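You operate a simulated robot arm through the tools that you are given. There is no shell and no other tool. Be economical: measure what you need, move in short steps, check, and stop when the job is done.

The job below is to be done with a simulated two-armed robot. You get a single attempt, and the scene is never put back.

JOB
On the loading bed, fold the rag in half.

Only the result counts: the job must be done as asked and must still hold three seconds after the hand-in. Knocking over, shifting, dropping, spilling or breaking anything else fails it. Flat cloth is picked up by pressing the open fingertips on it (5 to 10 N) and closing them slowly along it; thin cloth reads only 2 to 8 mm in the jaws.

ROBOT AND FRAMES
Two 7-joint arms with two-finger parallel grippers on one trunk, on a base that drives. Base frame: it is fixed to the floor where the robot stands at the start and does not move with it; the origin is under the middle of the robot, x ahead of it, y to its left, z up. Units: mm, rad, N and s.
The left shoulder is at the start at [69, 163, 1095], the right one opposite. Places, roughly: loading bed [600, -200, 800]. Payload 3.43 kg a hand.
The tool frame of a hand sits at the grasp point between the pads (the TCP): z along the fingers, y along the line on which they close. The tips reach 34 mm beyond it. The gripper opens to 128 mm. The fingers are 24 mm wide and 12 mm thick; the gripper's body (48 by 130 mm) begins 96 mm behind the TCP.
Orientation is told as [roll, pitch, yaw] about the base's x, y, z axes, in that order, counted from this pose: with the fingers straight down and closing along the base's y, the tool's x points along the base's -x, its y along +y and its z along -z.

CONTROLS
- The arms move only by the tool servo_tool. It takes "left_targets", "right_targets" or both (then of equal length, played together; a hand with none holds still); each is text: rows parted by semicolons, each of 7 numbers parted by spaces: the shift along the tool's x, y, z in mm, then the turn, a rotation vector about the tool's x, y, z in rad, then the gripper command, from -1 (shut) to 1 (fully open), values between in proportion. In form: x y z rx ry rz claw; .... A call has 1 to 20 rows; each row shifts and turns the commanded pose from where the row before left it, along the tool's axes as they then stand. Rows are played at 5 a second. More than 50 mm and 0.15 rad between two rows, or a gripper value outside its range, and nothing of the call is played. Where a pose cannot be reached the arm comes as near as it can. A force on the tool above 40 N (or 10 N above the force at the start of the call, whichever is more), or a blocked arm, ends the call early, and 0.2 s more pass. Each finger travels about 153 mm/s and halts on what it meets, pressing with about 44 N; the grip force reading is that of the motor and also rises with nothing between the fingers. The clock runs only during rows and for 0.2 s after the last one: add rows that do not move to give the fingers time. The reply holds the time, the measured pose of the TCP, the force on the tool along the base axes, the opening and the grip force, in the units named above and with some noise.
- Cameras (640 x 400 px; columns grow to the right, rows downward): "scene" is now at [131.9, -14.9, 1311.7]; the picture's right is [-0.18, -0.98, -0.00], its down [-0.66, 0.12, -0.74] and it looks along [0.73, -0.14, -0.67] (base axes); focal length 241 px, centre (320, 200). "left" rides on the left gripper at [76, 11, -160] in its tool frame; the picture's right is [-0.15, 0.99, 0.00], its down [-0.88, -0.13, -0.46] and it looks along [-0.45, -0.07, 0.89] (tool axes); focal length 234 px, centre (320, 200). "right" rides on the right gripper at [76, -11, -160] in its tool frame; the picture's right is [0.15, 0.99, 0.00], its down [-0.88, 0.13, -0.46] and it looks along [-0.45, 0.07, 0.89] (tool axes); focal length 234 px, centre (320, 200). There is no depth. A picture from a camera that has moved, and an enlarged one, comes with that camera's place and axes in the base frame and with its lens.
- grab_frame(camera): a new picture of that camera. It takes no simulated time.
- slide_trunk(by): slides the trunk up (or, below 0, down) by that many mm; the arms and the scene camera ride with it, the base frame stays. It gives what a move gives, with no picture.
- base_move(legs): drives the robot by 1 to 6 legs, each [ahead, left, turn to the left] in mm, mm and rad, along the robot's own axes; the way and the turn of a leg run together, so that a leg with both is an arc; at most 1500 mm and 3.142 rad a leg. The arms and the cameras ride along, it lands a little off, and it stops where it bumps. It gives what a move gives.
- pan_tilt(pan, tilt): turns the head with the scene camera to pan (to the left, within 1.501 rad either way) and tilt (down, from -0.506 to 1.204), counted from straight ahead of the robot. It gives what a move gives.
- zoom(camera, box): a new picture of the part [left, top, right, bottom] of that camera's present view, enlarged. It takes no simulated time.
- hand_in(): hands the job in; it is judged then, once.

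Work in short steps. Places have to be worked out from the pictures, the camera data and where the tool is seen: move nearer, look again, correct. Check each grasp and each placing, and mend what went wrong. You have 120 turns and 88 pictures in all, those below and enlarged ones among them. Open the grippers and draw the arms clear of the work before you hand the job in, unless the task says otherwise; then end with one line.

The tools are called as a command line: name --argument value ..., lists and objects as JSON in quotes. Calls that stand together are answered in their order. servo_tool: Moves the arms, as the interface text tells. Its arguments: {"type":"object","properties":{"left_targets":{"type":"string"},"right_targets":{"type":"string"}},"required":[]} The other tools are called the same way: slide_trunk (by) slides the trunk up or down; base_move (legs) drives the base; pan_tilt (pan, tilt) turns the head that bears the scene camera; grab_frame (camera) takes a picture; zoom (camera, box) takes an enlarged picture of a part of a camera's view; hand_in () hands the job in.

At the start:

```text
t: 0.0
left_position: [490.8, 175.5, 1024.0]
left_tcp_rot: [0.0, -0.001, 0.0]
left_ft_force: [-1.2, -0.1, -0.3]
left_opening: 128.1
left_grip_force: 0.0
right_position: [475.3, -210.5, 1028.1]
right_tcp_rot: [0.001, 0.001, -0.001]
right_ft_force: [0.1, -0.1, 0.1]
right_opening: 127.9
right_grip_force: 0.1
trunk travel left (down, up): [-575.0, 365.0]
robot x, y, heading: [-1.7, 2.0, -0.001]
head pan, tilt: [-0.183, 0.737]
```

scene: 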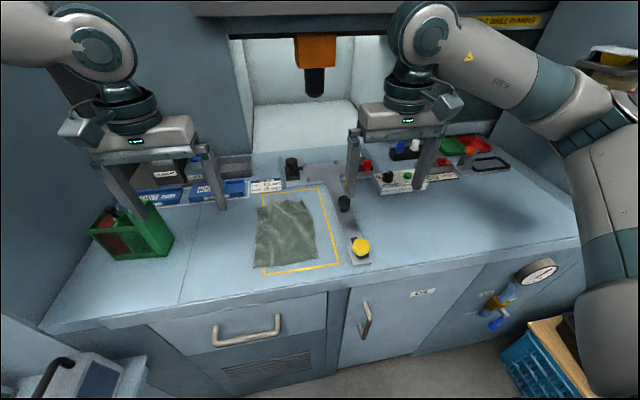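
right: 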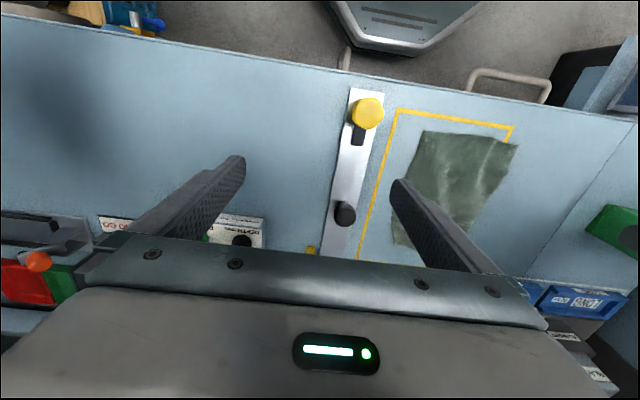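
left: 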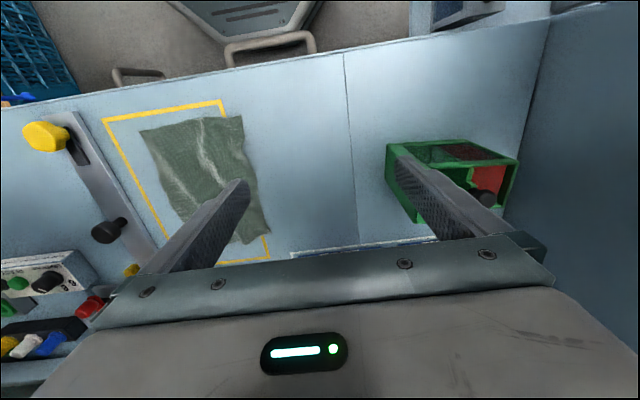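

I zoom on the rag to get its outline.

zoom --camera "scene" --box '[220, 170, 380, 280]'

zoom --camera "left" --box '[80, 80, 320, 280]'

```text
3.64 times, centred on (300, 225) of scene
camera zoom: at [131.9, -14.9, 1311.7], right [-0.18, -0.98, 0.0], down [-0.66, 0.12, -0.74], along [0.73, -0.14, -0.67], focal length 876 px, centre (393, 109)
```

zoom: 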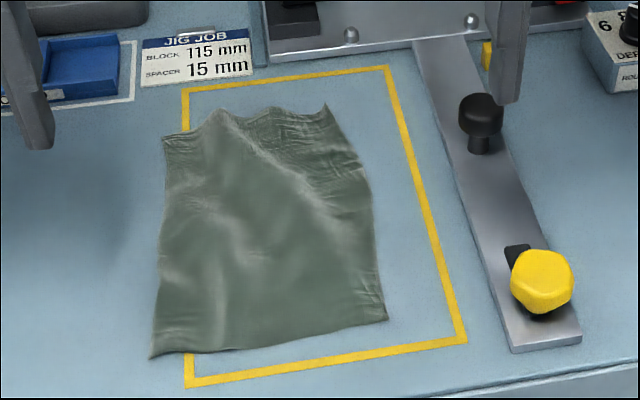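

```text
2.00 times, centred on (200, 180) of left
camera zoom: at [413.6, 186.2, 1182.3], right [0.15, 0.99, 0.0], down [0.88, -0.13, 0.46], along [0.45, -0.07, -0.89], focal length 468 px, centre (560, 240)
```

zoom: 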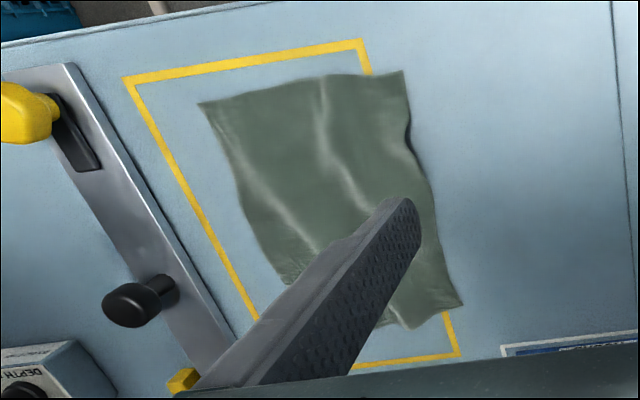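

The two views triangulate the surface near z≈855, with the rag at about x 438–640, y −65…+72. I plan to pinch the near edge with both hands, closing along x, and carry it over to the far edge. First I back off 100 mm for comfortable reach and turn the hands in place.

base_move --legs '[[-100, 0, 0]]'

servo_tool --left_targets "0 0 0 0 0 0.14 1;0 0 0 0 0 0.14 1;0 0 0 0 0 0.14 1;0 0 0 0 0 0.14 1;0 0 0 0 0 0.14 1;0 0 0 0 0 0.14 1;0 0 0 0 0 0.14 1;0 0 0 0 0 0.14 1;0 0 0 0 0 0.14 1;0 0 0 0 0 0.14 1;0 0 0 0 0 0.14 1;0 0 0 0 0 0.03 1;0 0 0 0 0 0 0;0 0 0 0 0 0 0" --right_targets "0 0 0 0 0 -0.14 1;0 0 0 0 0 -0.14 1;0 0 0 0 0 -0.14 1;0 0 0 0 0 -0.14 1;0 0 0 0 0 -0.14 1;0 0 0 0 0 -0.14 1;0 0 0 0 0 -0.14 1;0 0 0 0 0 -0.14 1;0 0 0 0 0 -0.14 1;0 0 0 0 0 -0.14 1;0 0 0 0 0 -0.14 1;0 0 0 0 0 -0.03 1;0 0 0 0 0 0 0;0 0 0 0 0 0 0"

grab_frame --camera "scene"

```text
t: 1.2
left_position: [388.9, 174.1, 1022.3]
left_tcp_rot: [0.001, -0.002, -0.001]
left_ft_force: [-0.4, 0.4, -0.2]
left_opening: 128.3
left_grip_force: 0.1
right_position: [374.4, -211.2, 1025.6]
right_tcp_rot: [0.001, 0.001, 0.0]
right_ft_force: [-1.0, 0.1, 0.1]
right_opening: 128.3
right_grip_force: 0.1
trunk travel left (down, up): [-575.0, 365.0]
robot x, y, heading: [-102.9, 0.7, -0.0]
head pan, tilt: [-0.183, 0.737]
```

```text
t: 4.2
left_position: [388.5, 175.1, 1022.1]
left_tcp_rot: [0.0, -0.001, -1.57]
left_ft_force: [-1.2, -0.1, 0.5]
left_opening: 64.3
left_grip_force: 0.1
right_position: [319.3, -172.8, 1024.2]
right_tcp_rot: [0.0, 0.002, 1.565]
right_ft_force: [0.3, -0.6, -0.6]
right_opening: 63.9
right_grip_force: 0.1
right hand out of reach, approached as far as the arm can: row 10, 11, 12
trunk travel left (down, up): [-575.0, 365.0]
robot x, y, heading: [-103.4, 0.8, -0.005]
head pan, tilt: [-0.183, 0.737]
```

```text
82 pictures are left
camera scene: at [31.3, -14.9, 1311.5], right [-0.18, -0.98, 0.0], down [-0.66, 0.12, -0.74], along [0.73, -0.14, -0.67], focal length 241 px, centre (320, 200)
```

scene: 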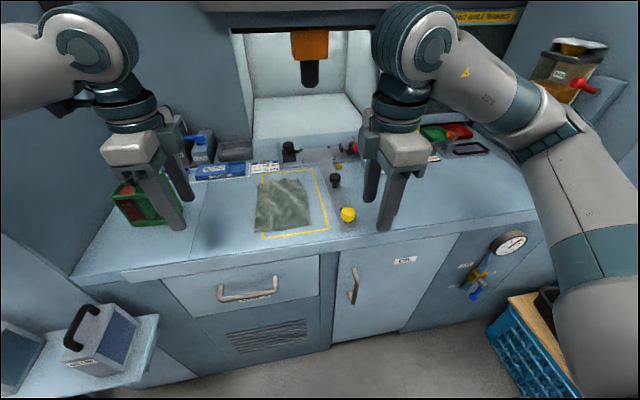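

Both hands are turned, though the right one sits at its inner reach limit. I bring both forward above the near edge, staying high and well apart.

servo_tool --left_targets "-25 15 0 0 0 0 0;-25 15 0 0 0 0 0;-25 15 10 0 0 0 0;-25 15 10 0 0 0 0;0 0 10 0 0 0 0;0 0 0 0 0 0 0;0 0 0 0 0 0 0" --right_targets "0 -40 0 0 0 0 0;-30 -40 0 0 0 0 0;-30 0 10 0 0 0 0;-30 0 10 0 0 0 0;-30 0 10 0 0 0 0;0 0 0 0 0 0 0;0 0 0 0 0 0 0"

grab_frame --camera "scene"

grab_frame --camera "left"

grab_frame --camera "right"

```text
t: 5.8
left_position: [450.5, 74.6, 994.1]
left_tcp_rot: [-0.001, -0.002, -1.571]
left_ft_force: [0.1, -0.3, 0.6]
left_opening: 64.2
left_grip_force: 0.0
right_position: [355.1, -25.9, 994.2]
right_tcp_rot: [0.002, 0.002, 1.57]
right_ft_force: [0.1, 0.8, 0.3]
right_opening: 63.8
right_grip_force: 0.1
right hand out of reach, approached as far as the arm can: row 1, 2
trunk travel left (down, up): [-575.0, 365.0]
robot x, y, heading: [-103.4, 1.2, -0.003]
head pan, tilt: [-0.183, 0.737]
```

```text
81 pictures are left
camera scene: at [31.5, -14.2, 1311.5], right [-0.18, -0.98, 0.0], down [-0.66, 0.12, -0.74], along [0.73, -0.14, -0.67], focal length 241 px, centre (320, 200)
```

scene: 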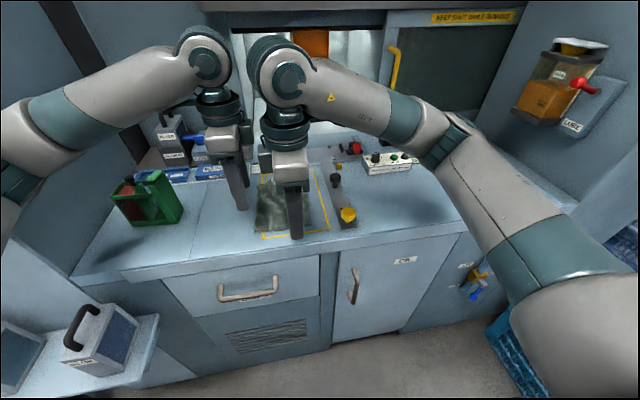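

```text
80 pictures are left
camera left: at [461.0, 150.5, 1153.3], right [0.99, -0.15, 0.0], down [-0.13, -0.88, 0.46], along [-0.07, -0.45, -0.89], focal length 234 px, centre (320, 200)
```

left: 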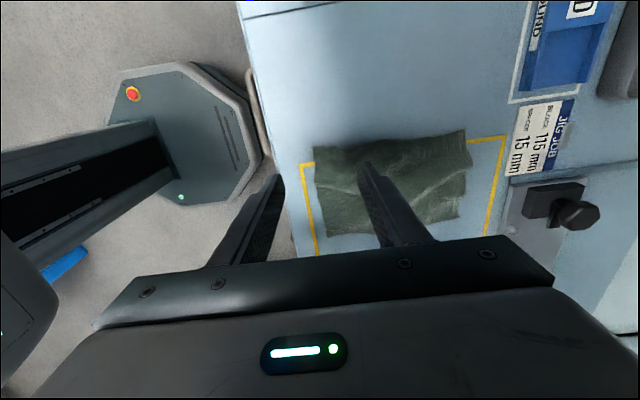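

```text
79 pictures are left
camera right: at [366.7, -101.3, 1152.7], right [-0.99, -0.14, 0.0], down [-0.13, 0.88, 0.45], along [-0.07, 0.45, -0.89], focal length 234 px, centre (320, 200)
```

right: 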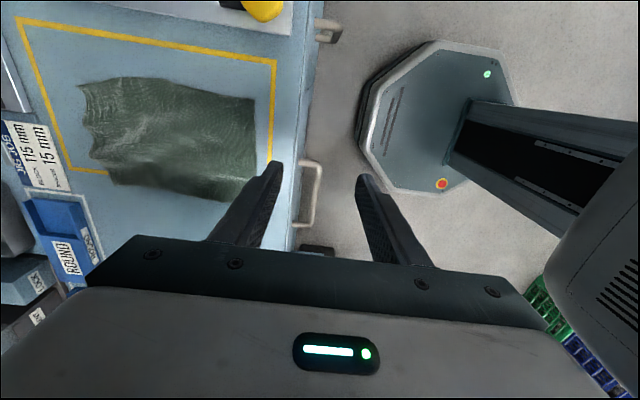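

The left camera confirms the near edge at x≈439 (y −66…+77) and the far edge at x≈640. Next I set the openings to about 30 mm and hover above the near edge at y=+54 and y=−46.

servo_tool --left_targets "0 0 0 0 0 0 -0.53;0 0 0 0 0 0 -0.53;0 0 0 0 0 0 -0.53;-10 5 20 0 0 0 -0.53;-10 4 20 0 0 0 -0.53;0 0 29 0 0 0 -0.53;0 0 0 0 0 0 -0.53;0 0 0 0 0 0 -0.53" --right_targets "10 -35 0 0 0 0 -0.53;10 -35 0 0 0 0 -0.53;0 -35 0 0 0 0 -0.53;0 0 20 0 0 0 -0.53;0 0 20 0 0 0 -0.53;0 0 29 0 0 0 -0.53;0 0 0 0 0 0 -0.53;0 0 0 0 0 0 -0.53"

grab_frame --camera "left"

grab_frame --camera "right"

zoom --camera "scene" --box '[220, 160, 380, 260]'

```text
t: 7.6
left_position: [458.4, 55.6, 923.1]
left_tcp_rot: [0.0, 0.001, -1.571]
left_ft_force: [0.1, -0.8, 0.1]
left_opening: 30.0
left_grip_force: 0.1
right_position: [377.9, -37.2, 966.0]
right_tcp_rot: [0.001, 0.001, 1.559]
right_ft_force: [-0.1, -0.1, 0.4]
right_opening: 30.1
right_grip_force: 0.1
right hand out of reach, approached as far as the arm can: row 1, 2, 3, 5, 6
trunk travel left (down, up): [-575.0, 365.0]
robot x, y, heading: [-99.8, 1.3, -0.007]
head pan, tilt: [-0.183, 0.737]
```

```text
78 pictures are left
camera left: at [468.8, 131.9, 1082.1], right [0.99, -0.15, 0.0], down [-0.13, -0.88, 0.46], along [-0.07, -0.45, -0.89], focal length 234 px, centre (320, 200)
```

left: 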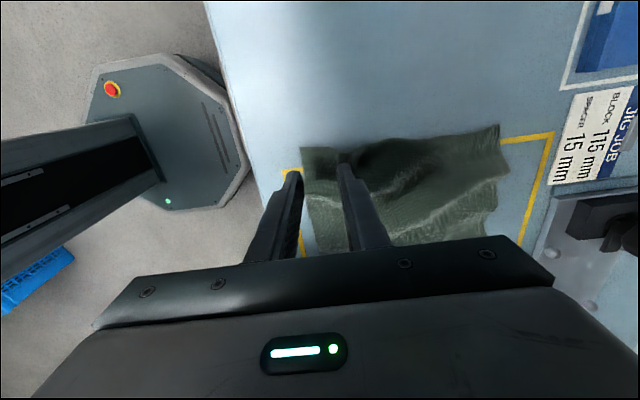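

```text
77 pictures are left
camera right: at [389.4, -112.3, 1125.9], right [-0.99, -0.14, 0.0], down [-0.12, 0.88, 0.46], along [-0.06, 0.45, -0.89], focal length 234 px, centre (320, 200)
```

right: 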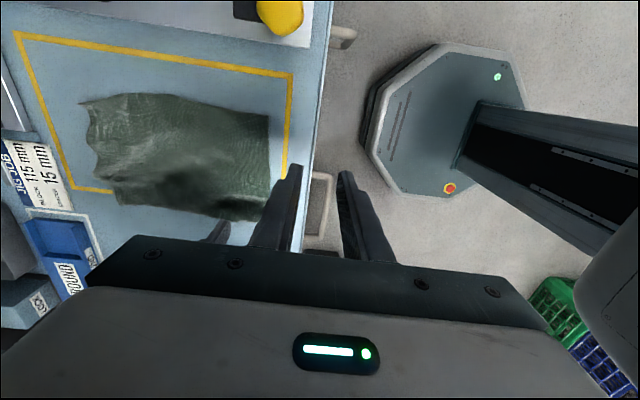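

```text
4.00 times, centred on (300, 210) of scene
camera zoom: at [31.5, -14.5, 1311.5], right [-0.18, -0.98, 0.0], down [-0.66, 0.12, -0.74], along [0.73, -0.14, -0.67], focal length 963 px, centre (400, 160)
```

zoom: 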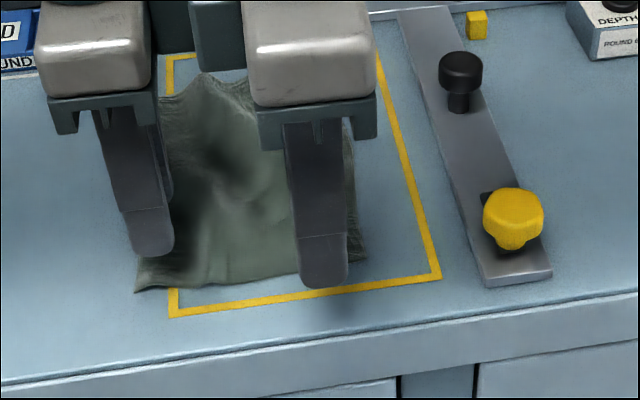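

The right hand fell short at x≈378, possibly from a joint limit, so I raise it slightly and test moving it forward on its own.

servo_tool --right_targets "0 -20 0 0 0 0 -0.53;0 -20 0 0 0 0 -0.53;0 -20 0 0 0 0 -0.53;0 -20 0 0 0 0 -0.53;0 0 0 0 0 0 -0.53"

```text
t: 8.8
left_position: [457.6, 56.0, 924.2]
left_tcp_rot: [-0.001, 0.001, -1.571]
left_ft_force: [-0.3, -0.3, 0.1]
left_opening: 29.9
left_grip_force: 0.0
right_position: [379.7, -38.0, 966.1]
right_tcp_rot: [0.002, 0.002, 1.559]
right_ft_force: [-0.5, -0.4, -0.2]
right_opening: 30.1
right_grip_force: 0.1
right hand out of reach, approached as far as the arm can: row 1, 2, 3, 4
trunk travel left (down, up): [-575.0, 365.0]
robot x, y, heading: [-98.7, -1.4, -0.001]
head pan, tilt: [-0.183, 0.737]
```

It is stuck against a joint limit at this yaw. I unwind the yaw by about 0.6, then move forward and turn back again, to let the arm take another posture.

servo_tool --right_targets "0 0 -10 0 0 0.14 -0.53;0 0 -10 0 0 0.14 -0.53;0 0 0 0 0 0.14 -0.53;0 0 0 0 0 0.14 -0.53;0 0 0 0 0 0.14 -0.53;-15 -25 0 0 0 0 -0.53;-15 -25 0 0 0 0 -0.53;0 0 0 0 0 0 -0.53"

```text
t: 10.6
left_position: [457.3, 56.0, 924.0]
left_tcp_rot: [0.002, -0.002, -1.57]
left_ft_force: [0.0, 0.0, -0.8]
left_opening: 29.9
left_grip_force: 0.2
right_position: [438.0, -47.3, 986.2]
right_tcp_rot: [0.002, -0.001, 0.868]
right_ft_force: [0.1, 0.6, 0.0]
right_opening: 30.0
right_grip_force: 0.0
trunk travel left (down, up): [-575.0, 365.0]
robot x, y, heading: [-101.0, -1.7, -0.001]
head pan, tilt: [-0.183, 0.737]
```

At a yaw of 0.87 it moves freely. Next I advance a little to x≈460 and turn back up to find where the limit lies.

servo_tool --right_targets "-14 -17 0 0 0 0 -0.53;0 0 0 0 0 -0.1 -0.53;0 0 0 0 0 -0.1 -0.53;0 0 0 0 0 -0.1 -0.53;0 0 0 0 0 -0.1 -0.53;0 0 0 0 0 -0.1 -0.53;0 0 0 0 0 -0.1 -0.53;0 0 0 0 0 -0.1 -0.53;0 0 0 0 0 0 -0.53"

```text
t: 12.4
left_position: [459.7, 61.5, 924.9]
left_tcp_rot: [0.001, -0.004, -1.562]
left_ft_force: [0.0, -0.1, -0.1]
left_opening: 30.1
left_grip_force: 0.1
right_position: [454.4, -23.9, 997.4]
right_tcp_rot: [0.007, 0.007, 1.325]
right_ft_force: [-1.5, -9.1, 0.6]
right_opening: 30.0
right_grip_force: 0.1
right hand out of reach, approached as far as the arm can: row 6, 7, 8
trunk travel left (down, up): [-575.0, 365.0]
robot x, y, heading: [-102.5, 3.1, 0.0]
head pan, tilt: [-0.183, 0.737]
stopped in row 9 (right hand): the force on the tool passed its limit (the readings are from after the stop); the commanded pose is now the measured one
```

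The wrist limit is near a yaw of 1.3, and the right hand drifted into the left one. I pull the right hand away to y≈−60 and settle its yaw near 1.15, which is good enough.

servo_tool --right_targets "20 -5 0 0 0 0.09 -0.53;19 -5 0 0 0 0.085 -0.53;0 0 0 0 0 0 -0.53;0 0 0 0 0 0 -0.53"

grab_frame --camera "scene"

```text
t: 13.4
left_position: [459.0, 58.0, 924.8]
left_tcp_rot: [0.001, -0.002, -1.566]
left_ft_force: [-0.1, 0.0, -0.1]
left_opening: 30.2
left_grip_force: 0.0
right_position: [451.9, -64.0, 997.8]
right_tcp_rot: [0.006, 0.006, 1.147]
right_ft_force: [0.5, 0.1, 0.6]
right_opening: 30.2
right_grip_force: 0.0
trunk travel left (down, up): [-575.0, 365.0]
robot x, y, heading: [-104.5, 1.0, 0.001]
head pan, tilt: [-0.183, 0.737]
```

```text
75 pictures are left
camera scene: at [31.3, -15.0, 1311.6], right [-0.18, -0.98, 0.0], down [-0.66, 0.12, -0.74], along [0.73, -0.14, -0.67], focal length 241 px, centre (320, 200)
```

scene: 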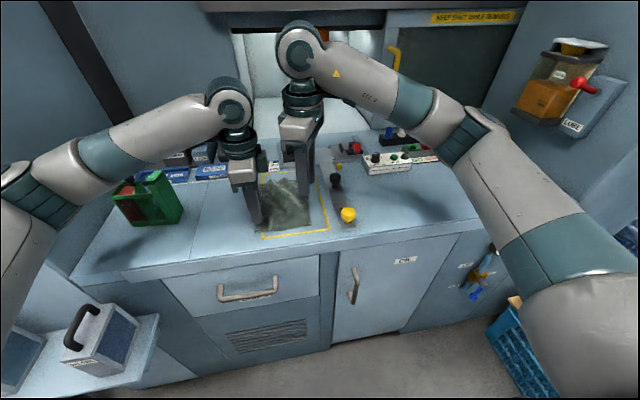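

Before pinching, I run the right hand empty to the far edge at height, to check this yaw stays reachable.

servo_tool --right_targets "-18 -33 0 0 0 0 -0.53;-18 -33 0 0 0 0 -0.53;-18 -33 0 0 0 0 -0.53;-18 -33 0 0 0 0 -0.53;-18 -33 0 0 0 0 -0.53;0 0 0 0 0 0 -0.53"

grab_frame --camera "scene"

```text
t: 14.8
left_position: [459.4, 57.7, 925.8]
left_tcp_rot: [0.002, 0.0, -1.566]
left_ft_force: [-0.2, 0.8, 0.0]
left_opening: 29.9
left_grip_force: 0.1
right_position: [502.6, -60.5, 995.5]
right_tcp_rot: [0.007, 0.006, 1.15]
right_ft_force: [0.1, 0.3, 0.5]
right_opening: 30.3
right_grip_force: 0.0
right hand out of reach, approached as far as the arm can: row 2, 3, 4, 5
trunk travel left (down, up): [-575.0, 365.0]
robot x, y, heading: [-105.6, 0.3, -0.001]
head pan, tilt: [-0.183, 0.737]
```

```text
74 pictures are left
camera scene: at [31.5, -14.7, 1311.5], right [-0.18, -0.98, 0.0], down [-0.66, 0.12, -0.74], along [0.73, -0.14, -0.67], focal length 241 px, centre (320, 200)
```

scene: 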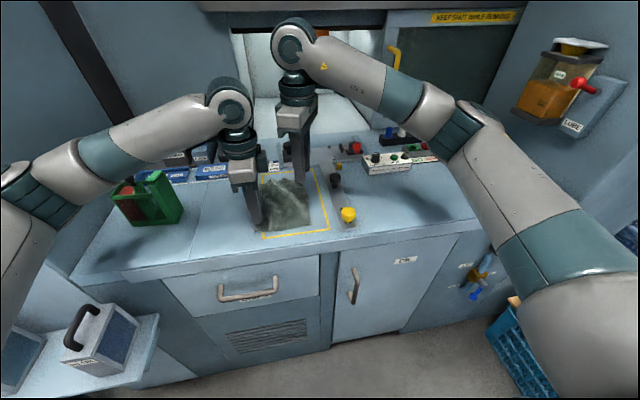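

The limit tightens farther out, so the opposite turn is worth trying for the right hand (yaw −1.57, same closing line). I move it clear and spin it.

servo_tool --right_targets "40 -15 -10 0 0 0.14 -0.53;0 0 0 0 0 0.14 -0.53;0 0 0 0 0 0.14 -0.53;0 0 0 0 0 0.14 -0.53;0 0 0 0 0 0.14 -0.53;0 0 0 0 0 0.14 -0.53;0 0 0 0 0 0.14 -0.53;0 0 0 0 0 0.14 -0.53;0 0 0 0 0 0.14 -0.53;0 0 0 0 0 0.14 -0.53;0 0 0 0 0 0.14 -0.53;0 0 0 0 0 0.14 -0.53;0 0 0 0 0 0.14 -0.53;0 0 0 0 0 0.14 -0.53;0 0 0 0 0 0.14 -0.53;0 0 0 0 0 0.14 -0.53;0 0 0 0 0 0.14 -0.53;0 0 0 0 0 0.14 -0.53;0 0 0 0 0 0.14 -0.53;0 0 0 0 0 0.06 -0.53"

grab_frame --camera "scene"

```text
t: 19.0
left_position: [459.3, 58.3, 925.1]
left_tcp_rot: [0.001, -0.002, -1.565]
left_ft_force: [1.1, -1.1, 0.1]
left_opening: 30.3
left_grip_force: 0.0
right_position: [498.4, -103.9, 1006.8]
right_tcp_rot: [-0.009, -0.003, -1.57]
right_ft_force: [0.2, -0.1, 0.1]
right_opening: 30.3
right_grip_force: 0.0
trunk travel left (down, up): [-575.0, 365.0]
robot x, y, heading: [-105.4, -0.2, 0.002]
head pan, tilt: [-0.183, 0.737]
```

```text
73 pictures are left
camera scene: at [31.3, -14.8, 1311.5], right [-0.18, -0.98, 0.0], down [-0.66, 0.12, -0.74], along [0.73, -0.14, -0.67], focal length 241 px, centre (320, 200)
```

scene: 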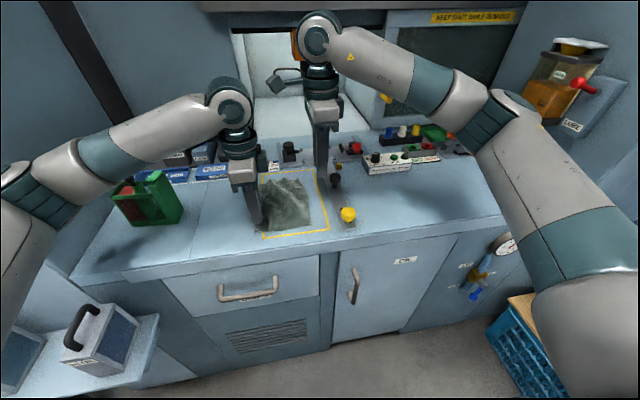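

This orientation is reachable, but its camera bracket would now sit between the hands. I check whether the left arm has margin at its yaw by lifting it and running it to the far edge.

servo_tool --left_targets "10 0 -35 0 0 0 -0.53;10 0 -35 0 0 0 -0.53;0 36 0 0 0 0 -0.53;0 36 0 0 0 0 -0.53;0 36 0 0 0 0 -0.53;0 36 0 0 0 0 -0.53;0 36 0 0 0 0 -0.53;0 0 0 0 0 0 -0.53"

```text
t: 20.8
left_position: [635.0, 80.0, 996.5]
left_tcp_rot: [0.001, -0.001, -1.566]
left_ft_force: [0.6, -1.0, -0.4]
left_opening: 30.0
left_grip_force: 0.0
right_position: [497.2, -101.3, 1007.8]
right_tcp_rot: [-0.01, -0.002, -1.572]
right_ft_force: [0.3, 0.4, 0.4]
right_opening: 29.8
right_grip_force: 0.0
trunk travel left (down, up): [-575.0, 365.0]
robot x, y, heading: [-100.4, 1.4, -0.008]
head pan, tilt: [-0.183, 0.737]
```

The left arm has ample range, so the wrist ranges of the two arms are not mirrored. I test how far the left yaw can go beyond −1.57; if far enough, turning the base left frees the right hand.

servo_tool --left_targets "0 0 0 0 0 0.14 -0.53;0 0 0 0 0 0.14 -0.53;0 0 0 0 0 0.14 -0.53;0 0 0 0 0 0.14 -0.53;0 0 0 0 0 0.14 -0.53;0 0 0 0 0 0.14 -0.53;0 0 0 0 0 0 -0.53"

```text
t: 22.4
left_position: [638.5, 79.5, 996.6]
left_tcp_rot: [0.002, 0.0, -2.405]
left_ft_force: [0.6, -0.4, -0.5]
left_opening: 30.1
left_grip_force: 0.0
right_position: [497.6, -103.3, 1007.5]
right_tcp_rot: [-0.008, -0.002, -1.571]
right_ft_force: [-0.7, 0.5, 0.6]
right_opening: 30.2
right_grip_force: 0.0
trunk travel left (down, up): [-575.0, 365.0]
robot x, y, heading: [-100.3, -0.2, 0.001]
head pan, tilt: [-0.183, 0.737]
```

The left range is generous, but there is a simpler way: keep both hands at yaw −1.57 and lean their tops outward 0.15 rad, so the right camera bracket clears the left wrist. I set that up, bring the left back, and run the right empty to the far edge.

servo_tool --left_targets "0 0 0 0 0 -0.14 -0.53;0 0 0 0 0 -0.14 -0.53;0 0 0 0 0 -0.14 -0.53;0 0 0 0 0 -0.14 -0.53;0 0 0 0 0 -0.14 -0.53;0 0 0 0 0 -0.14 -0.53;0 0 0 0 -0.148 0 -0.53;-9 -35 0 0 0 0 -0.53;-9 -35 0 0 0 0 -0.53;0 -35 0 0 0 0 -0.53;0 -35 0 0 0 0 -0.53;0 -35 0 0 0 0 -0.53;0 0 0 0 0 0 -0.53" --right_targets "0 0 0 0 0.148 0 -0.53;0 0 0 0 0 0 -0.53;0 0 0 0 0 0 -0.53;0 0 0 0 0 0 -0.53;0 0 0 0 0 0 -0.53;0 28 0 0 0 0 -0.53;0 28 0 0 0 0 -0.53;0 28 0 0 0 0 -0.53;0 28 0 0 0 0 -0.53;0 30 0 0 0 0 -0.53;0 0 0 0 0 0 -0.53;0 0 0 0 0 0 -0.53;0 0 0 0 0 0 -0.53"

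grab_frame --camera "scene"

```text
t: 25.2
left_position: [465.4, 59.7, 993.1]
left_tcp_rot: [0.002, -0.149, -1.564]
left_ft_force: [-0.5, -1.3, 0.7]
left_opening: 30.1
left_grip_force: 0.0
right_position: [644.3, -106.3, 1005.9]
right_tcp_rot: [-0.009, 0.147, -1.571]
right_ft_force: [0.1, -0.6, 0.4]
right_opening: 29.9
right_grip_force: 0.0
trunk travel left (down, up): [-575.0, 365.0]
robot x, y, heading: [-101.5, 4.0, -0.002]
head pan, tilt: [-0.183, 0.737]
```

```text
72 pictures are left
camera scene: at [31.7, -15.1, 1311.5], right [-0.18, -0.98, 0.0], down [-0.66, 0.12, -0.74], along [0.73, -0.14, -0.67], focal length 241 px, centre (320, 200)
```

scene: 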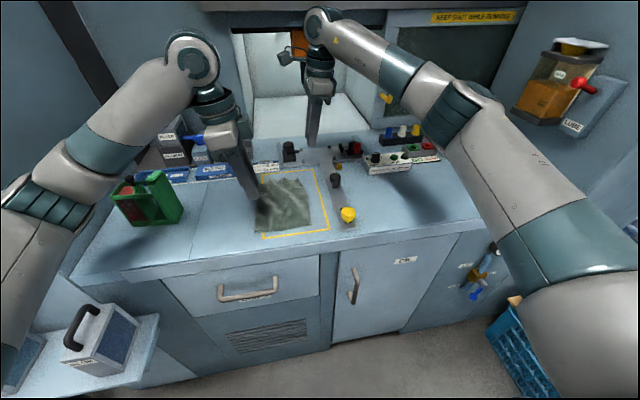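

Both hands are reachable and lean outward. I bring the right back beside the left and lower both to hover 35 mm above the near edge.

servo_tool --right_targets "0 -37 0 0 0 0 -0.53;0 -37 0 0 0 0 -0.53;0 -37 0 0 0 0 -0.53;0 -37 0 0 0 0 -0.53;0 -36 0 0 0 0 -0.53;14 0 29 0 0 0 -0.53;14 0 29 0 0 0 -0.53;14 0 30 0 0 0 -0.53;0 0 0 0 0 0 -0.53;0 0 0 0 0 0 -0.53" --left_targets "0 0 0 0 0 0 -0.53;0 0 0 0 0 0 -0.53;0 0 0 0 0 0 -0.53;0 0 0 0 0 0 -0.53;0 0 0 0 0 0 -0.53;5 -2 23 0 0 0 -0.53;5 -2 22 0 0 0 -0.53;4 -1 22 0 0 0 -0.53;0 0 0 0 0 0 -0.53;0 0 0 0 0 0 -0.53"

grab_frame --camera "scene"

grab_frame --camera "right"

grab_frame --camera "left"

```text
t: 27.4
left_position: [458.3, 63.6, 928.8]
left_tcp_rot: [0.002, -0.15, -1.566]
left_ft_force: [-0.4, 0.0, -0.1]
left_opening: 30.0
left_grip_force: 0.1
right_position: [454.6, -47.1, 923.5]
right_tcp_rot: [-0.01, 0.147, -1.571]
right_ft_force: [-0.4, 1.4, -0.3]
right_opening: 29.9
right_grip_force: 0.0
trunk travel left (down, up): [-575.0, 365.0]
robot x, y, heading: [-103.7, -0.8, 0.002]
head pan, tilt: [-0.183, 0.737]
```

```text
71 pictures are left
camera scene: at [31.6, -14.5, 1311.5], right [-0.18, -0.98, 0.0], down [-0.66, 0.12, -0.74], along [0.73, -0.14, -0.67], focal length 241 px, centre (320, 200)
```

scene: 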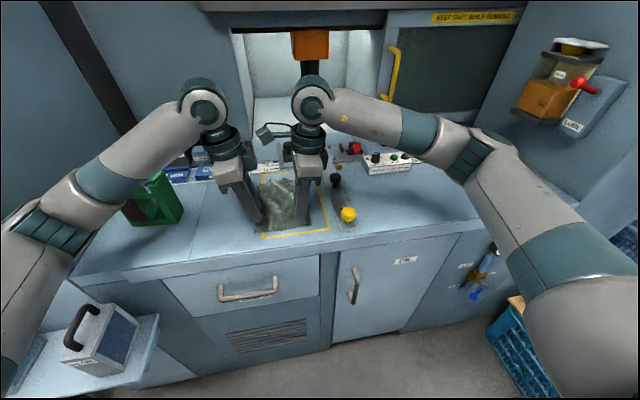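

```text
70 pictures are left
camera right: at [445.0, 6.0, 1092.6], right [0.99, 0.15, 0.01], down [0.13, -0.94, 0.32], along [0.06, -0.32, -0.95], focal length 234 px, centre (320, 200)
```

right: 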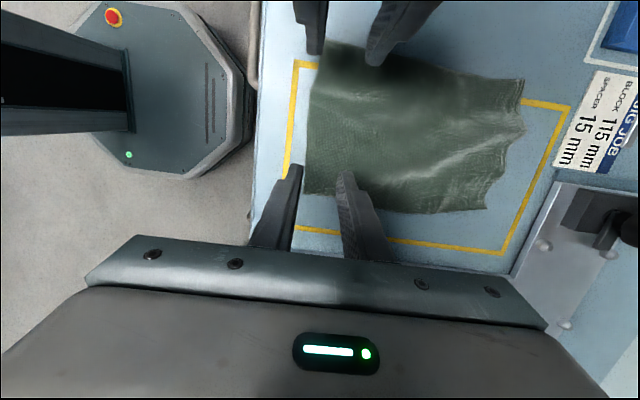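

```text
69 pictures are left
camera left: at [468.5, 162.6, 1074.7], right [0.99, -0.14, 0.02], down [-0.13, -0.8, 0.58], along [-0.06, -0.58, -0.81], focal length 234 px, centre (320, 200)
```

left: 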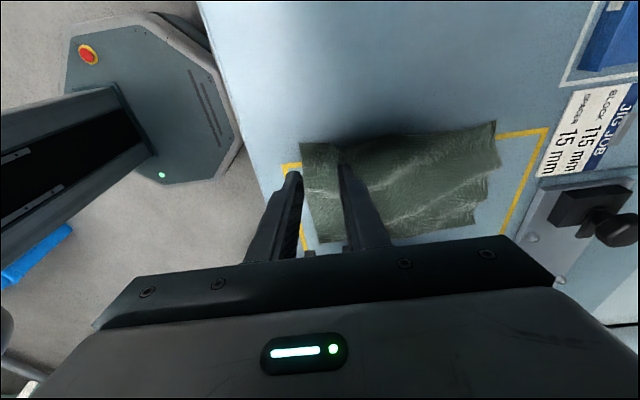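

The right camera shows both finger pairs well placed over the near edge (x≈438–441). I nudge both to x≈460 and descend vertically to just above contact.

servo_tool --left_targets "2.3 1 15 0 0 0 -0.53;2.3 1 15 0 0 0 -0.53;0 0 0 0 0 0 -0.53;0 0 0 0 0 0 -0.53" --right_targets "-3 3 13 0 0 0 -0.53;-3 3 13 0 0 0 -0.53;0 0 0 0 0 0 -0.53;0 0 0 0 0 0 -0.53"

grab_frame --camera "right"

```text
t: 28.4
left_position: [459.8, 64.3, 898.8]
left_tcp_rot: [0.0, -0.15, -1.565]
left_ft_force: [-0.4, 0.1, 0.0]
left_opening: 29.8
left_grip_force: 0.2
right_position: [463.2, -50.1, 898.6]
right_tcp_rot: [-0.009, 0.147, -1.571]
right_ft_force: [0.2, -0.5, 0.0]
right_opening: 30.2
right_grip_force: 0.1
trunk travel left (down, up): [-575.0, 365.0]
robot x, y, heading: [-101.9, -2.2, -0.002]
head pan, tilt: [-0.183, 0.737]
```

```text
68 pictures are left
camera right: at [451.7, 2.0, 1067.5], right [0.99, 0.15, 0.01], down [0.13, -0.94, 0.32], along [0.06, -0.32, -0.95], focal length 234 px, centre (320, 200)
```

right: 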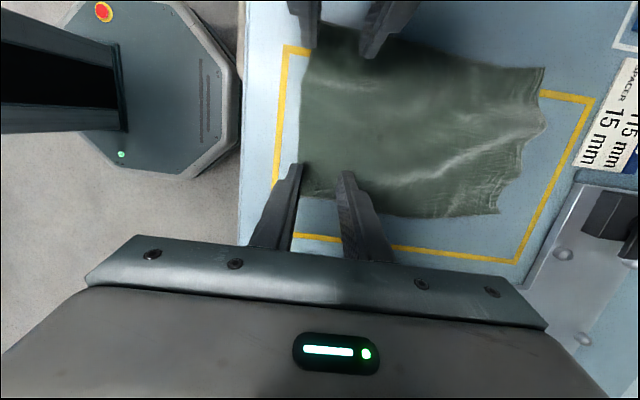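

I step down 2 mm at a time and watch the force.

servo_tool --left_targets "0.3 0 2 0 0 0 -0.53;0.3 0 2 0 0 0 -0.53;0.3 0 2 0 0 0 -0.53;0 0 0 0 0 0 -0.53" --right_targets "-0.3 0 2 0 0 0 -0.53;-0.3 0 2 0 0 0 -0.53;-0.3 0 2 0 0 0 -0.53;0 0 0 0 0 0 -0.53"

```text
t: 29.4
left_position: [461.1, 65.0, 893.9]
left_tcp_rot: [0.002, -0.148, -1.565]
left_ft_force: [0.3, 0.2, -0.2]
left_opening: 30.1
left_grip_force: 0.1
right_position: [461.7, -51.4, 893.1]
right_tcp_rot: [-0.01, 0.148, -1.569]
right_ft_force: [-0.4, -0.3, 0.0]
right_opening: 30.1
right_grip_force: 0.1
trunk travel left (down, up): [-575.0, 365.0]
robot x, y, heading: [-101.1, -2.6, -0.001]
head pan, tilt: [-0.183, 0.737]
```

No contact yet, so I keep going down.

servo_tool --left_targets "0.2 0 1.5 0 0 0 -0.53;0.2 0 1.5 0 0 0 -0.53;0 0 0 0 0 0 -0.53" --right_targets "-0.2 0 1.5 0 0 0 -0.53;-0.2 0 1.5 0 0 0 -0.53;0 0 0 0 0 0 -0.53"

```text
t: 30.2
left_position: [461.0, 63.9, 890.5]
left_tcp_rot: [0.0, -0.15, -1.567]
left_ft_force: [0.1, -0.5, -0.2]
left_opening: 30.2
left_grip_force: 0.0
right_position: [460.1, -50.9, 891.2]
right_tcp_rot: [-0.008, 0.146, -1.569]
right_ft_force: [0.2, -0.4, -0.4]
right_opening: 29.8
right_grip_force: 0.1
trunk travel left (down, up): [-575.0, 365.0]
robot x, y, heading: [-97.0, 1.1, 0.002]
head pan, tilt: [-0.183, 0.737]
```

Still none; another 3 mm in small steps.

servo_tool --left_targets "0.2 0 1.5 0 0 0 -0.53;0.2 0 1.5 0 0 0 -0.53;0 0 0 0 0 0 -0.53" --right_targets "-0.2 0 1.5 0 0 0 -0.53;-0.2 0 1.5 0 0 0 -0.53;0 0 0 0 0 0 -0.53"

zoom --camera "scene" --box '[230, 160, 340, 240]'

```text
t: 31.0
left_position: [460.6, 64.3, 886.9]
left_tcp_rot: [0.002, -0.149, -1.566]
left_ft_force: [0.5, -0.3, 1.5]
left_opening: 30.1
left_grip_force: 0.1
right_position: [461.5, -51.3, 888.8]
right_tcp_rot: [-0.007, 0.148, -1.571]
right_ft_force: [0.2, 0.5, -0.4]
right_opening: 30.1
right_grip_force: 0.0
trunk travel left (down, up): [-575.0, 365.0]
robot x, y, heading: [-100.2, -2.0, -0.002]
head pan, tilt: [-0.183, 0.737]
```

```text
5.00 times, centred on (285, 200) of scene
camera zoom: at [31.2, -14.8, 1311.6], right [-0.18, -0.98, 0.0], down [-0.66, 0.12, -0.74], along [0.73, -0.14, -0.67], focal length 1204 px, centre (495, 200)
```

zoom: 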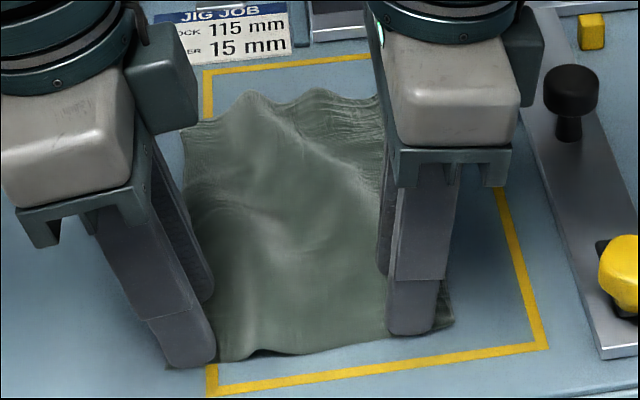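

The left has just touched at z≈887. I lift it, shift 4 mm inward to be safely on the cloth, and press both hands to roughly 5–8 N.

servo_tool --left_targets "0 0 -3 0 0 0 -0.53;-4 0 0 0 0 0 -0.53;0.2 0 1.5 0 0 0 -0.53;0.2 0 1.5 0 0 0 -0.53;0 0 0.7 0 0 0 -0.53;0 0 0 0 0 0 -0.53" --right_targets "0 0 0 0 0 0 -0.53;0 0 0 0 0 0 -0.53;-0.2 0 1 0 0 0 -0.53;-0.2 0 1 0 0 0 -0.53;0 0 0.7 0 0 0 -0.53;0 0 0 0 0 0 -0.53"

```text
t: 32.4
left_position: [459.8, 59.4, 887.8]
left_tcp_rot: [0.003, -0.15, -1.567]
left_ft_force: [-0.2, -0.5, -0.1]
left_opening: 29.9
left_grip_force: 0.0
right_position: [460.1, -51.6, 887.3]
right_tcp_rot: [-0.007, 0.147, -1.572]
right_ft_force: [1.3, -2.5, 13.4]
right_opening: 30.5
right_grip_force: 1.0
trunk travel left (down, up): [-575.0, 365.0]
robot x, y, heading: [-98.4, -1.8, -0.002]
head pan, tilt: [-0.183, 0.737]
```

The right is at 13 N and the left at none, so I ease the right up a bit and lower the left.

servo_tool --left_targets "0.1 0 1 0 0 0 -0.53;0.1 0 0.8 0 0 0 -0.53;0 0 0 0 0 0 -0.53" --right_targets "0 0 -0.4 0 0 0 -0.53;0 0 0 0 0 0 -0.53;0 0 0 0 0 0 -0.53"

```text
t: 33.2
left_position: [459.9, 60.1, 886.7]
left_tcp_rot: [0.006, -0.151, -1.566]
left_ft_force: [1.4, 0.1, 13.3]
left_opening: 29.8
left_grip_force: 0.0
right_position: [458.1, -50.6, 886.8]
right_tcp_rot: [-0.006, 0.146, -1.57]
right_ft_force: [-1.0, 0.8, 12.6]
right_opening: 28.8
right_grip_force: 0.1
trunk travel left (down, up): [-575.0, 365.0]
robot x, y, heading: [-103.7, 1.7, 0.002]
head pan, tilt: [-0.183, 0.737]
```

Both are at about 13 N. I ease off slightly towards 8 N.

servo_tool --left_targets "0 0 -0.4 0 0 0 -0.53;0 0 0 0 0 0 -0.53" --right_targets "0 0 -0.4 0 0 0 -0.53;0 0 0 0 0 0 -0.53"

```text
t: 33.8
left_position: [458.5, 59.6, 886.2]
left_tcp_rot: [0.005, -0.151, -1.567]
left_ft_force: [0.9, -1.3, 12.4]
left_opening: 29.8
left_grip_force: 0.1
right_position: [460.5, -51.0, 886.1]
right_tcp_rot: [-0.007, 0.146, -1.57]
right_ft_force: [-2.7, 2.0, 10.6]
right_opening: 29.2
right_grip_force: 0.1
trunk travel left (down, up): [-575.0, 365.0]
robot x, y, heading: [-102.8, 0.1, 0.003]
head pan, tilt: [-0.183, 0.737]
```

Still 11–12 N, so I ease off a touch more and start closing slowly.

servo_tool --left_targets "0 0 -0.8 0 0 0 -0.53;0 0 0 0 0 0 -0.6;0 0 0 0 0 0 -0.65;0 0 0 0 0 0 -0.7;0 0 0 0 0 0 -0.7" --right_targets "0 0 -0.6 0 0 0 -0.53;0 0 0 0 0 0 -0.6;0 0 0 0 0 0 -0.65;0 0 0 0 0 0 -0.7;0 0 0 0 0 0 -0.7"

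grab_frame --camera "right"

zoom --camera "scene" --box '[230, 160, 340, 240]'

```text
t: 35.0
left_position: [459.3, 60.0, 886.2]
left_tcp_rot: [0.003, -0.151, -1.565]
left_ft_force: [-0.2, 0.1, 10.6]
left_opening: 18.2
left_grip_force: 0.1
right_position: [459.5, -51.6, 886.7]
right_tcp_rot: [-0.009, 0.147, -1.571]
right_ft_force: [-0.3, -0.7, 6.9]
right_opening: 18.8
right_grip_force: 0.0
trunk travel left (down, up): [-575.0, 365.0]
robot x, y, heading: [-103.6, -0.2, -0.004]
head pan, tilt: [-0.183, 0.737]
```

```text
66 pictures are left
camera right: at [449.0, 0.8, 1055.6], right [0.99, 0.15, 0.01], down [0.13, -0.94, 0.32], along [0.06, -0.32, -0.95], focal length 234 px, centre (320, 200)
```

right: 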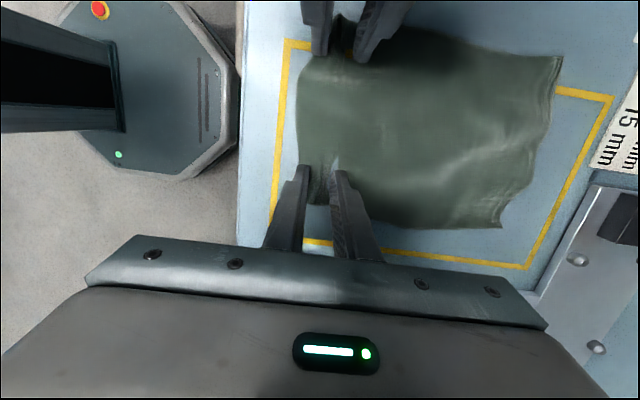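

```text
5.00 times, centred on (285, 200) of scene
camera zoom: at [29.5, -14.8, 1311.8], right [-0.18, -0.98, 0.0], down [-0.66, 0.12, -0.74], along [0.73, -0.14, -0.67], focal length 1204 px, centre (495, 200)
```

zoom: 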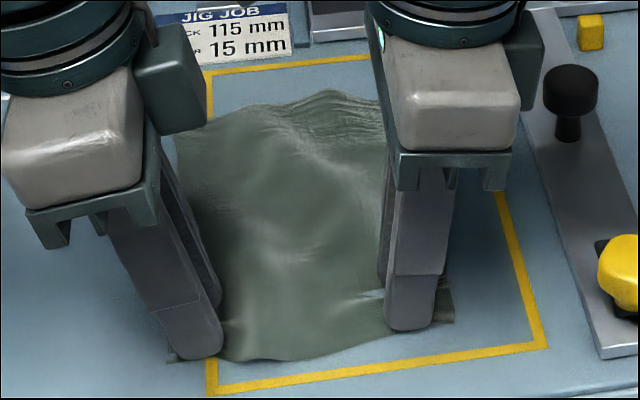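

Ridges are forming between both finger pairs, so I continue closing slowly to shut.

servo_tool --left_targets "0 0 0 0 0 0 -0.75;0 0 0 0 0 0 -0.8;0 0 0 0 0 0 -0.85;0 0 0 0 0 0 -0.9;0 0 0 0 0 0 -0.95;0 0 0 0 0 0 -1;0 0 0 0 0 0 -1;0 0 0 0 0 0 -1" --right_targets "0 0 0 0 0 0 -0.75;0 0 0 0 0 0 -0.8;0 0 0 0 0 0 -0.85;0 0 0 0 0 0 -0.9;0 0 0 0 0 0 -0.95;0 0 0 0 0 0 -1;0 0 0 0 0 0 -1;0 0 0 0 0 0 -1"

grab_frame --camera "right"

zoom --camera "scene" --box '[230, 160, 340, 240]'

```text
t: 36.8
left_position: [460.9, 60.0, 886.3]
left_tcp_rot: [0.004, -0.15, -1.565]
left_ft_force: [-0.1, 0.7, 11.1]
left_opening: 2.1
left_grip_force: 36.8
right_position: [458.8, -51.4, 887.3]
right_tcp_rot: [-0.006, 0.148, -1.571]
right_ft_force: [0.4, -0.1, 5.0]
right_opening: 2.3
right_grip_force: 36.2
trunk travel left (down, up): [-575.0, 365.0]
robot x, y, heading: [-102.1, 1.1, -0.001]
head pan, tilt: [-0.183, 0.737]
```

```text
64 pictures are left
camera right: at [449.2, 0.8, 1055.6], right [0.99, 0.15, 0.01], down [0.13, -0.94, 0.32], along [0.06, -0.32, -0.95], focal length 234 px, centre (320, 200)
```

right: 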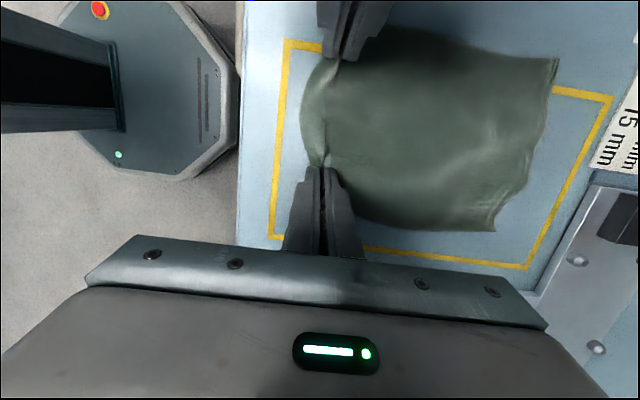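

```text
5.00 times, centred on (285, 200) of scene
camera zoom: at [29.7, -14.9, 1311.8], right [-0.18, -0.98, 0.0], down [-0.66, 0.12, -0.74], along [0.73, -0.14, -0.67], focal length 1204 px, centre (495, 200)
```

zoom: 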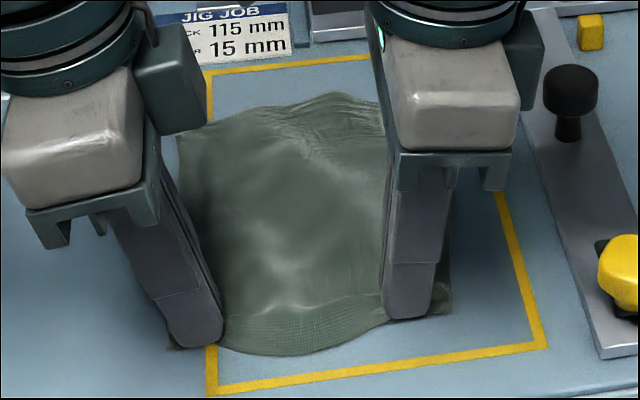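

Both grips read about 2.2 mm, so cloth is held. I lift slowly by 40 mm while moving a little forward.

servo_tool --left_targets "-1.5 2 -10 0 0 0 -1;-1.5 4 -10 0 0 0 -1;-1.5 6 -10 0 0 0 -1;-1.5 8 -10 0 0 0 -1;0 0 0 0 0 0 -1" --right_targets "1.5 2 -10 0 0 0 -1;1.5 4 -10 0 0 0 -1;1.5 6 -10 0 0 0 -1;1.5 8 -10 0 0 0 -1;0 0 0 0 0 0 -1"

grab_frame --camera "right"

zoom --camera "scene" --box '[210, 140, 360, 240]'

```text
t: 38.0
left_position: [480.8, 60.5, 926.2]
left_tcp_rot: [0.002, -0.148, -1.566]
left_ft_force: [0.4, 0.1, 0.2]
left_opening: 2.1
left_grip_force: 36.3
right_position: [481.3, -51.6, 926.5]
right_tcp_rot: [-0.008, 0.145, -1.573]
right_ft_force: [-0.3, 0.7, -0.3]
right_opening: 2.2
right_grip_force: 36.8
trunk travel left (down, up): [-575.0, 365.0]
robot x, y, heading: [-101.2, 0.7, 0.001]
head pan, tilt: [-0.183, 0.737]
```

```text
62 pictures are left
camera right: at [470.1, 0.9, 1096.0], right [0.99, 0.15, 0.01], down [0.13, -0.94, 0.32], along [0.06, -0.32, -0.95], focal length 234 px, centre (320, 200)
```

right: 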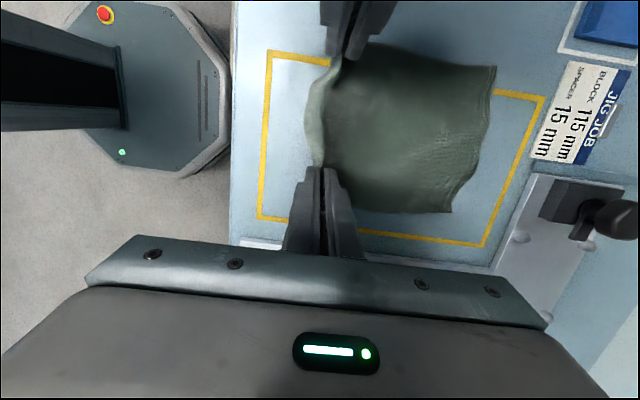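

```text
4.00 times, centred on (285, 190) of scene
camera zoom: at [31.4, -14.8, 1311.5], right [-0.18, -0.98, 0.0], down [-0.66, 0.12, -0.74], along [0.73, -0.14, -0.67], focal length 963 px, centre (460, 240)
```

zoom: 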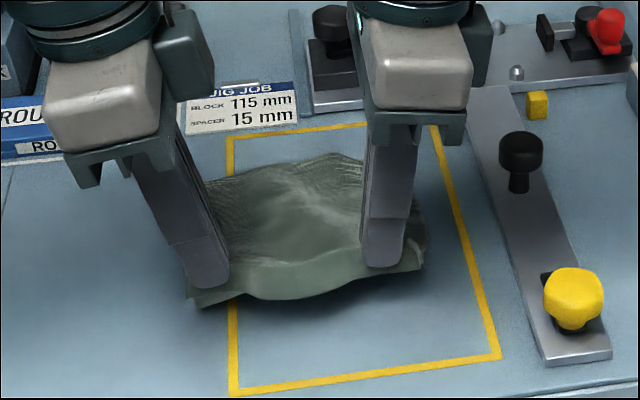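

The near edge is cleanly lifted with a roughly 15 mm hanging hem. I carry on along an arc, tilting the hands so the pinched hem leans forward.

servo_tool --left_targets "-1.1 7.5 -7.4 0.05 0 -0.007 -1;-1.1 7.5 -7.4 0.05 0 -0.007 -1;-1 9.4 -6.9 0.05 0 -0.007 -1;-1 9.4 -6.9 0.05 0 -0.007 -1;-0.8 11.7 -4.9 0.05 0 -0.007 -1;-0.8 11.7 -4.9 0.05 0 -0.007 -1;-0.4 12.4 -2.2 0.05 0 -0.007 -1;-0.4 12.4 -2.2 0.05 0 -0.007 -1;0 0 0 0 0 0 -1" --right_targets "1.1 7.5 -7.4 0.05 0 0.007 -1;1.1 7.5 -7.4 0.05 0 0.007 -1;1 9.4 -6.9 0.05 0 0.007 -1;1 9.4 -6.9 0.05 0 0.007 -1;0.8 11.7 -4.9 0.05 0 0.007 -1;0.8 11.7 -4.9 0.05 0 0.007 -1;0.4 12.4 -2.2 0.05 0 0.007 -1;0.4 12.4 -2.2 0.05 0 0.007 -1;0 0 0 0 0 0 -1"

grab_frame --camera "right"

grab_frame --camera "scene"

```text
t: 40.0
left_position: [567.2, 61.1, 954.1]
left_tcp_rot: [-0.404, -0.139, -1.511]
left_ft_force: [0.6, 0.5, 0.3]
left_opening: 2.1
left_grip_force: 36.7
right_position: [567.8, -50.2, 954.3]
right_tcp_rot: [-0.416, 0.136, -1.627]
right_ft_force: [0.1, 0.3, -0.8]
right_opening: 2.2
right_grip_force: 36.8
trunk travel left (down, up): [-575.0, 365.0]
robot x, y, heading: [-103.9, 0.9, 0.003]
head pan, tilt: [-0.183, 0.737]
```

```text
60 pictures are left
camera right: at [624.3, 1.6, 1112.9], right [0.91, 0.15, -0.38], down [0.25, -0.94, 0.24], along [-0.32, -0.32, -0.89], focal length 234 px, centre (320, 200)
```

right: 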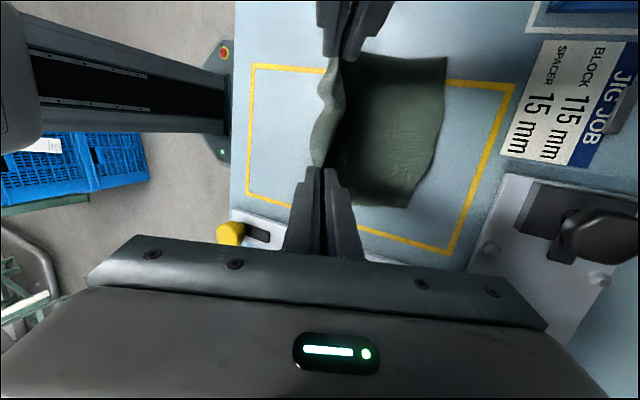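

```text
59 pictures are left
camera scene: at [30.8, -14.8, 1311.6], right [-0.18, -0.98, 0.0], down [-0.66, 0.12, -0.74], along [0.73, -0.14, -0.67], focal length 241 px, centre (320, 200)
```

scene: 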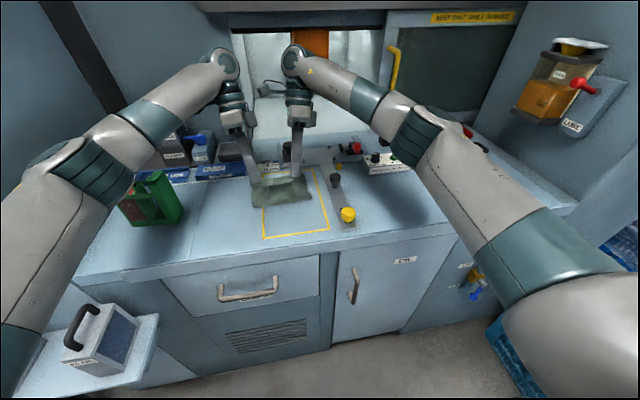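

The tilt is in and the cloth is hanging between the hands and the far edge. I look closer.

zoom --camera "scene" --box '[220, 130, 350, 240]'

grab_frame --camera "left"

```text
3.64 times, centred on (285, 185) of scene
camera zoom: at [30.8, -14.8, 1311.6], right [-0.18, -0.98, 0.0], down [-0.66, 0.12, -0.74], along [0.73, -0.14, -0.67], focal length 876 px, centre (447, 254)
```

zoom: 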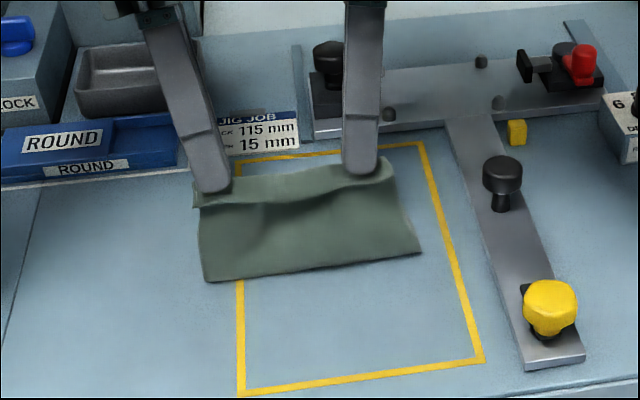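

```text
57 pictures are left
camera left: at [634.2, 159.8, 1083.0], right [0.92, -0.14, -0.37], down [0.11, -0.8, 0.59], along [-0.38, -0.58, -0.72], focal length 234 px, centre (320, 200)
```

left: 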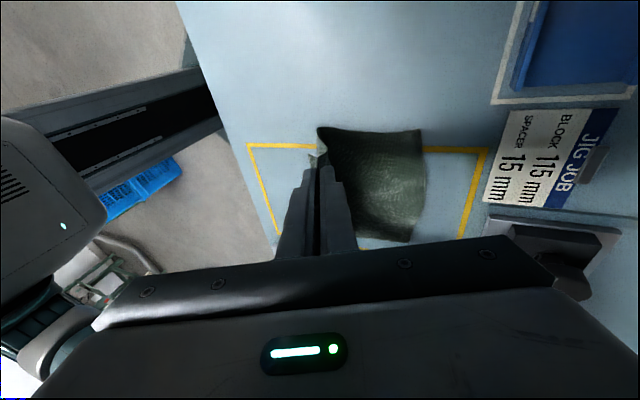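

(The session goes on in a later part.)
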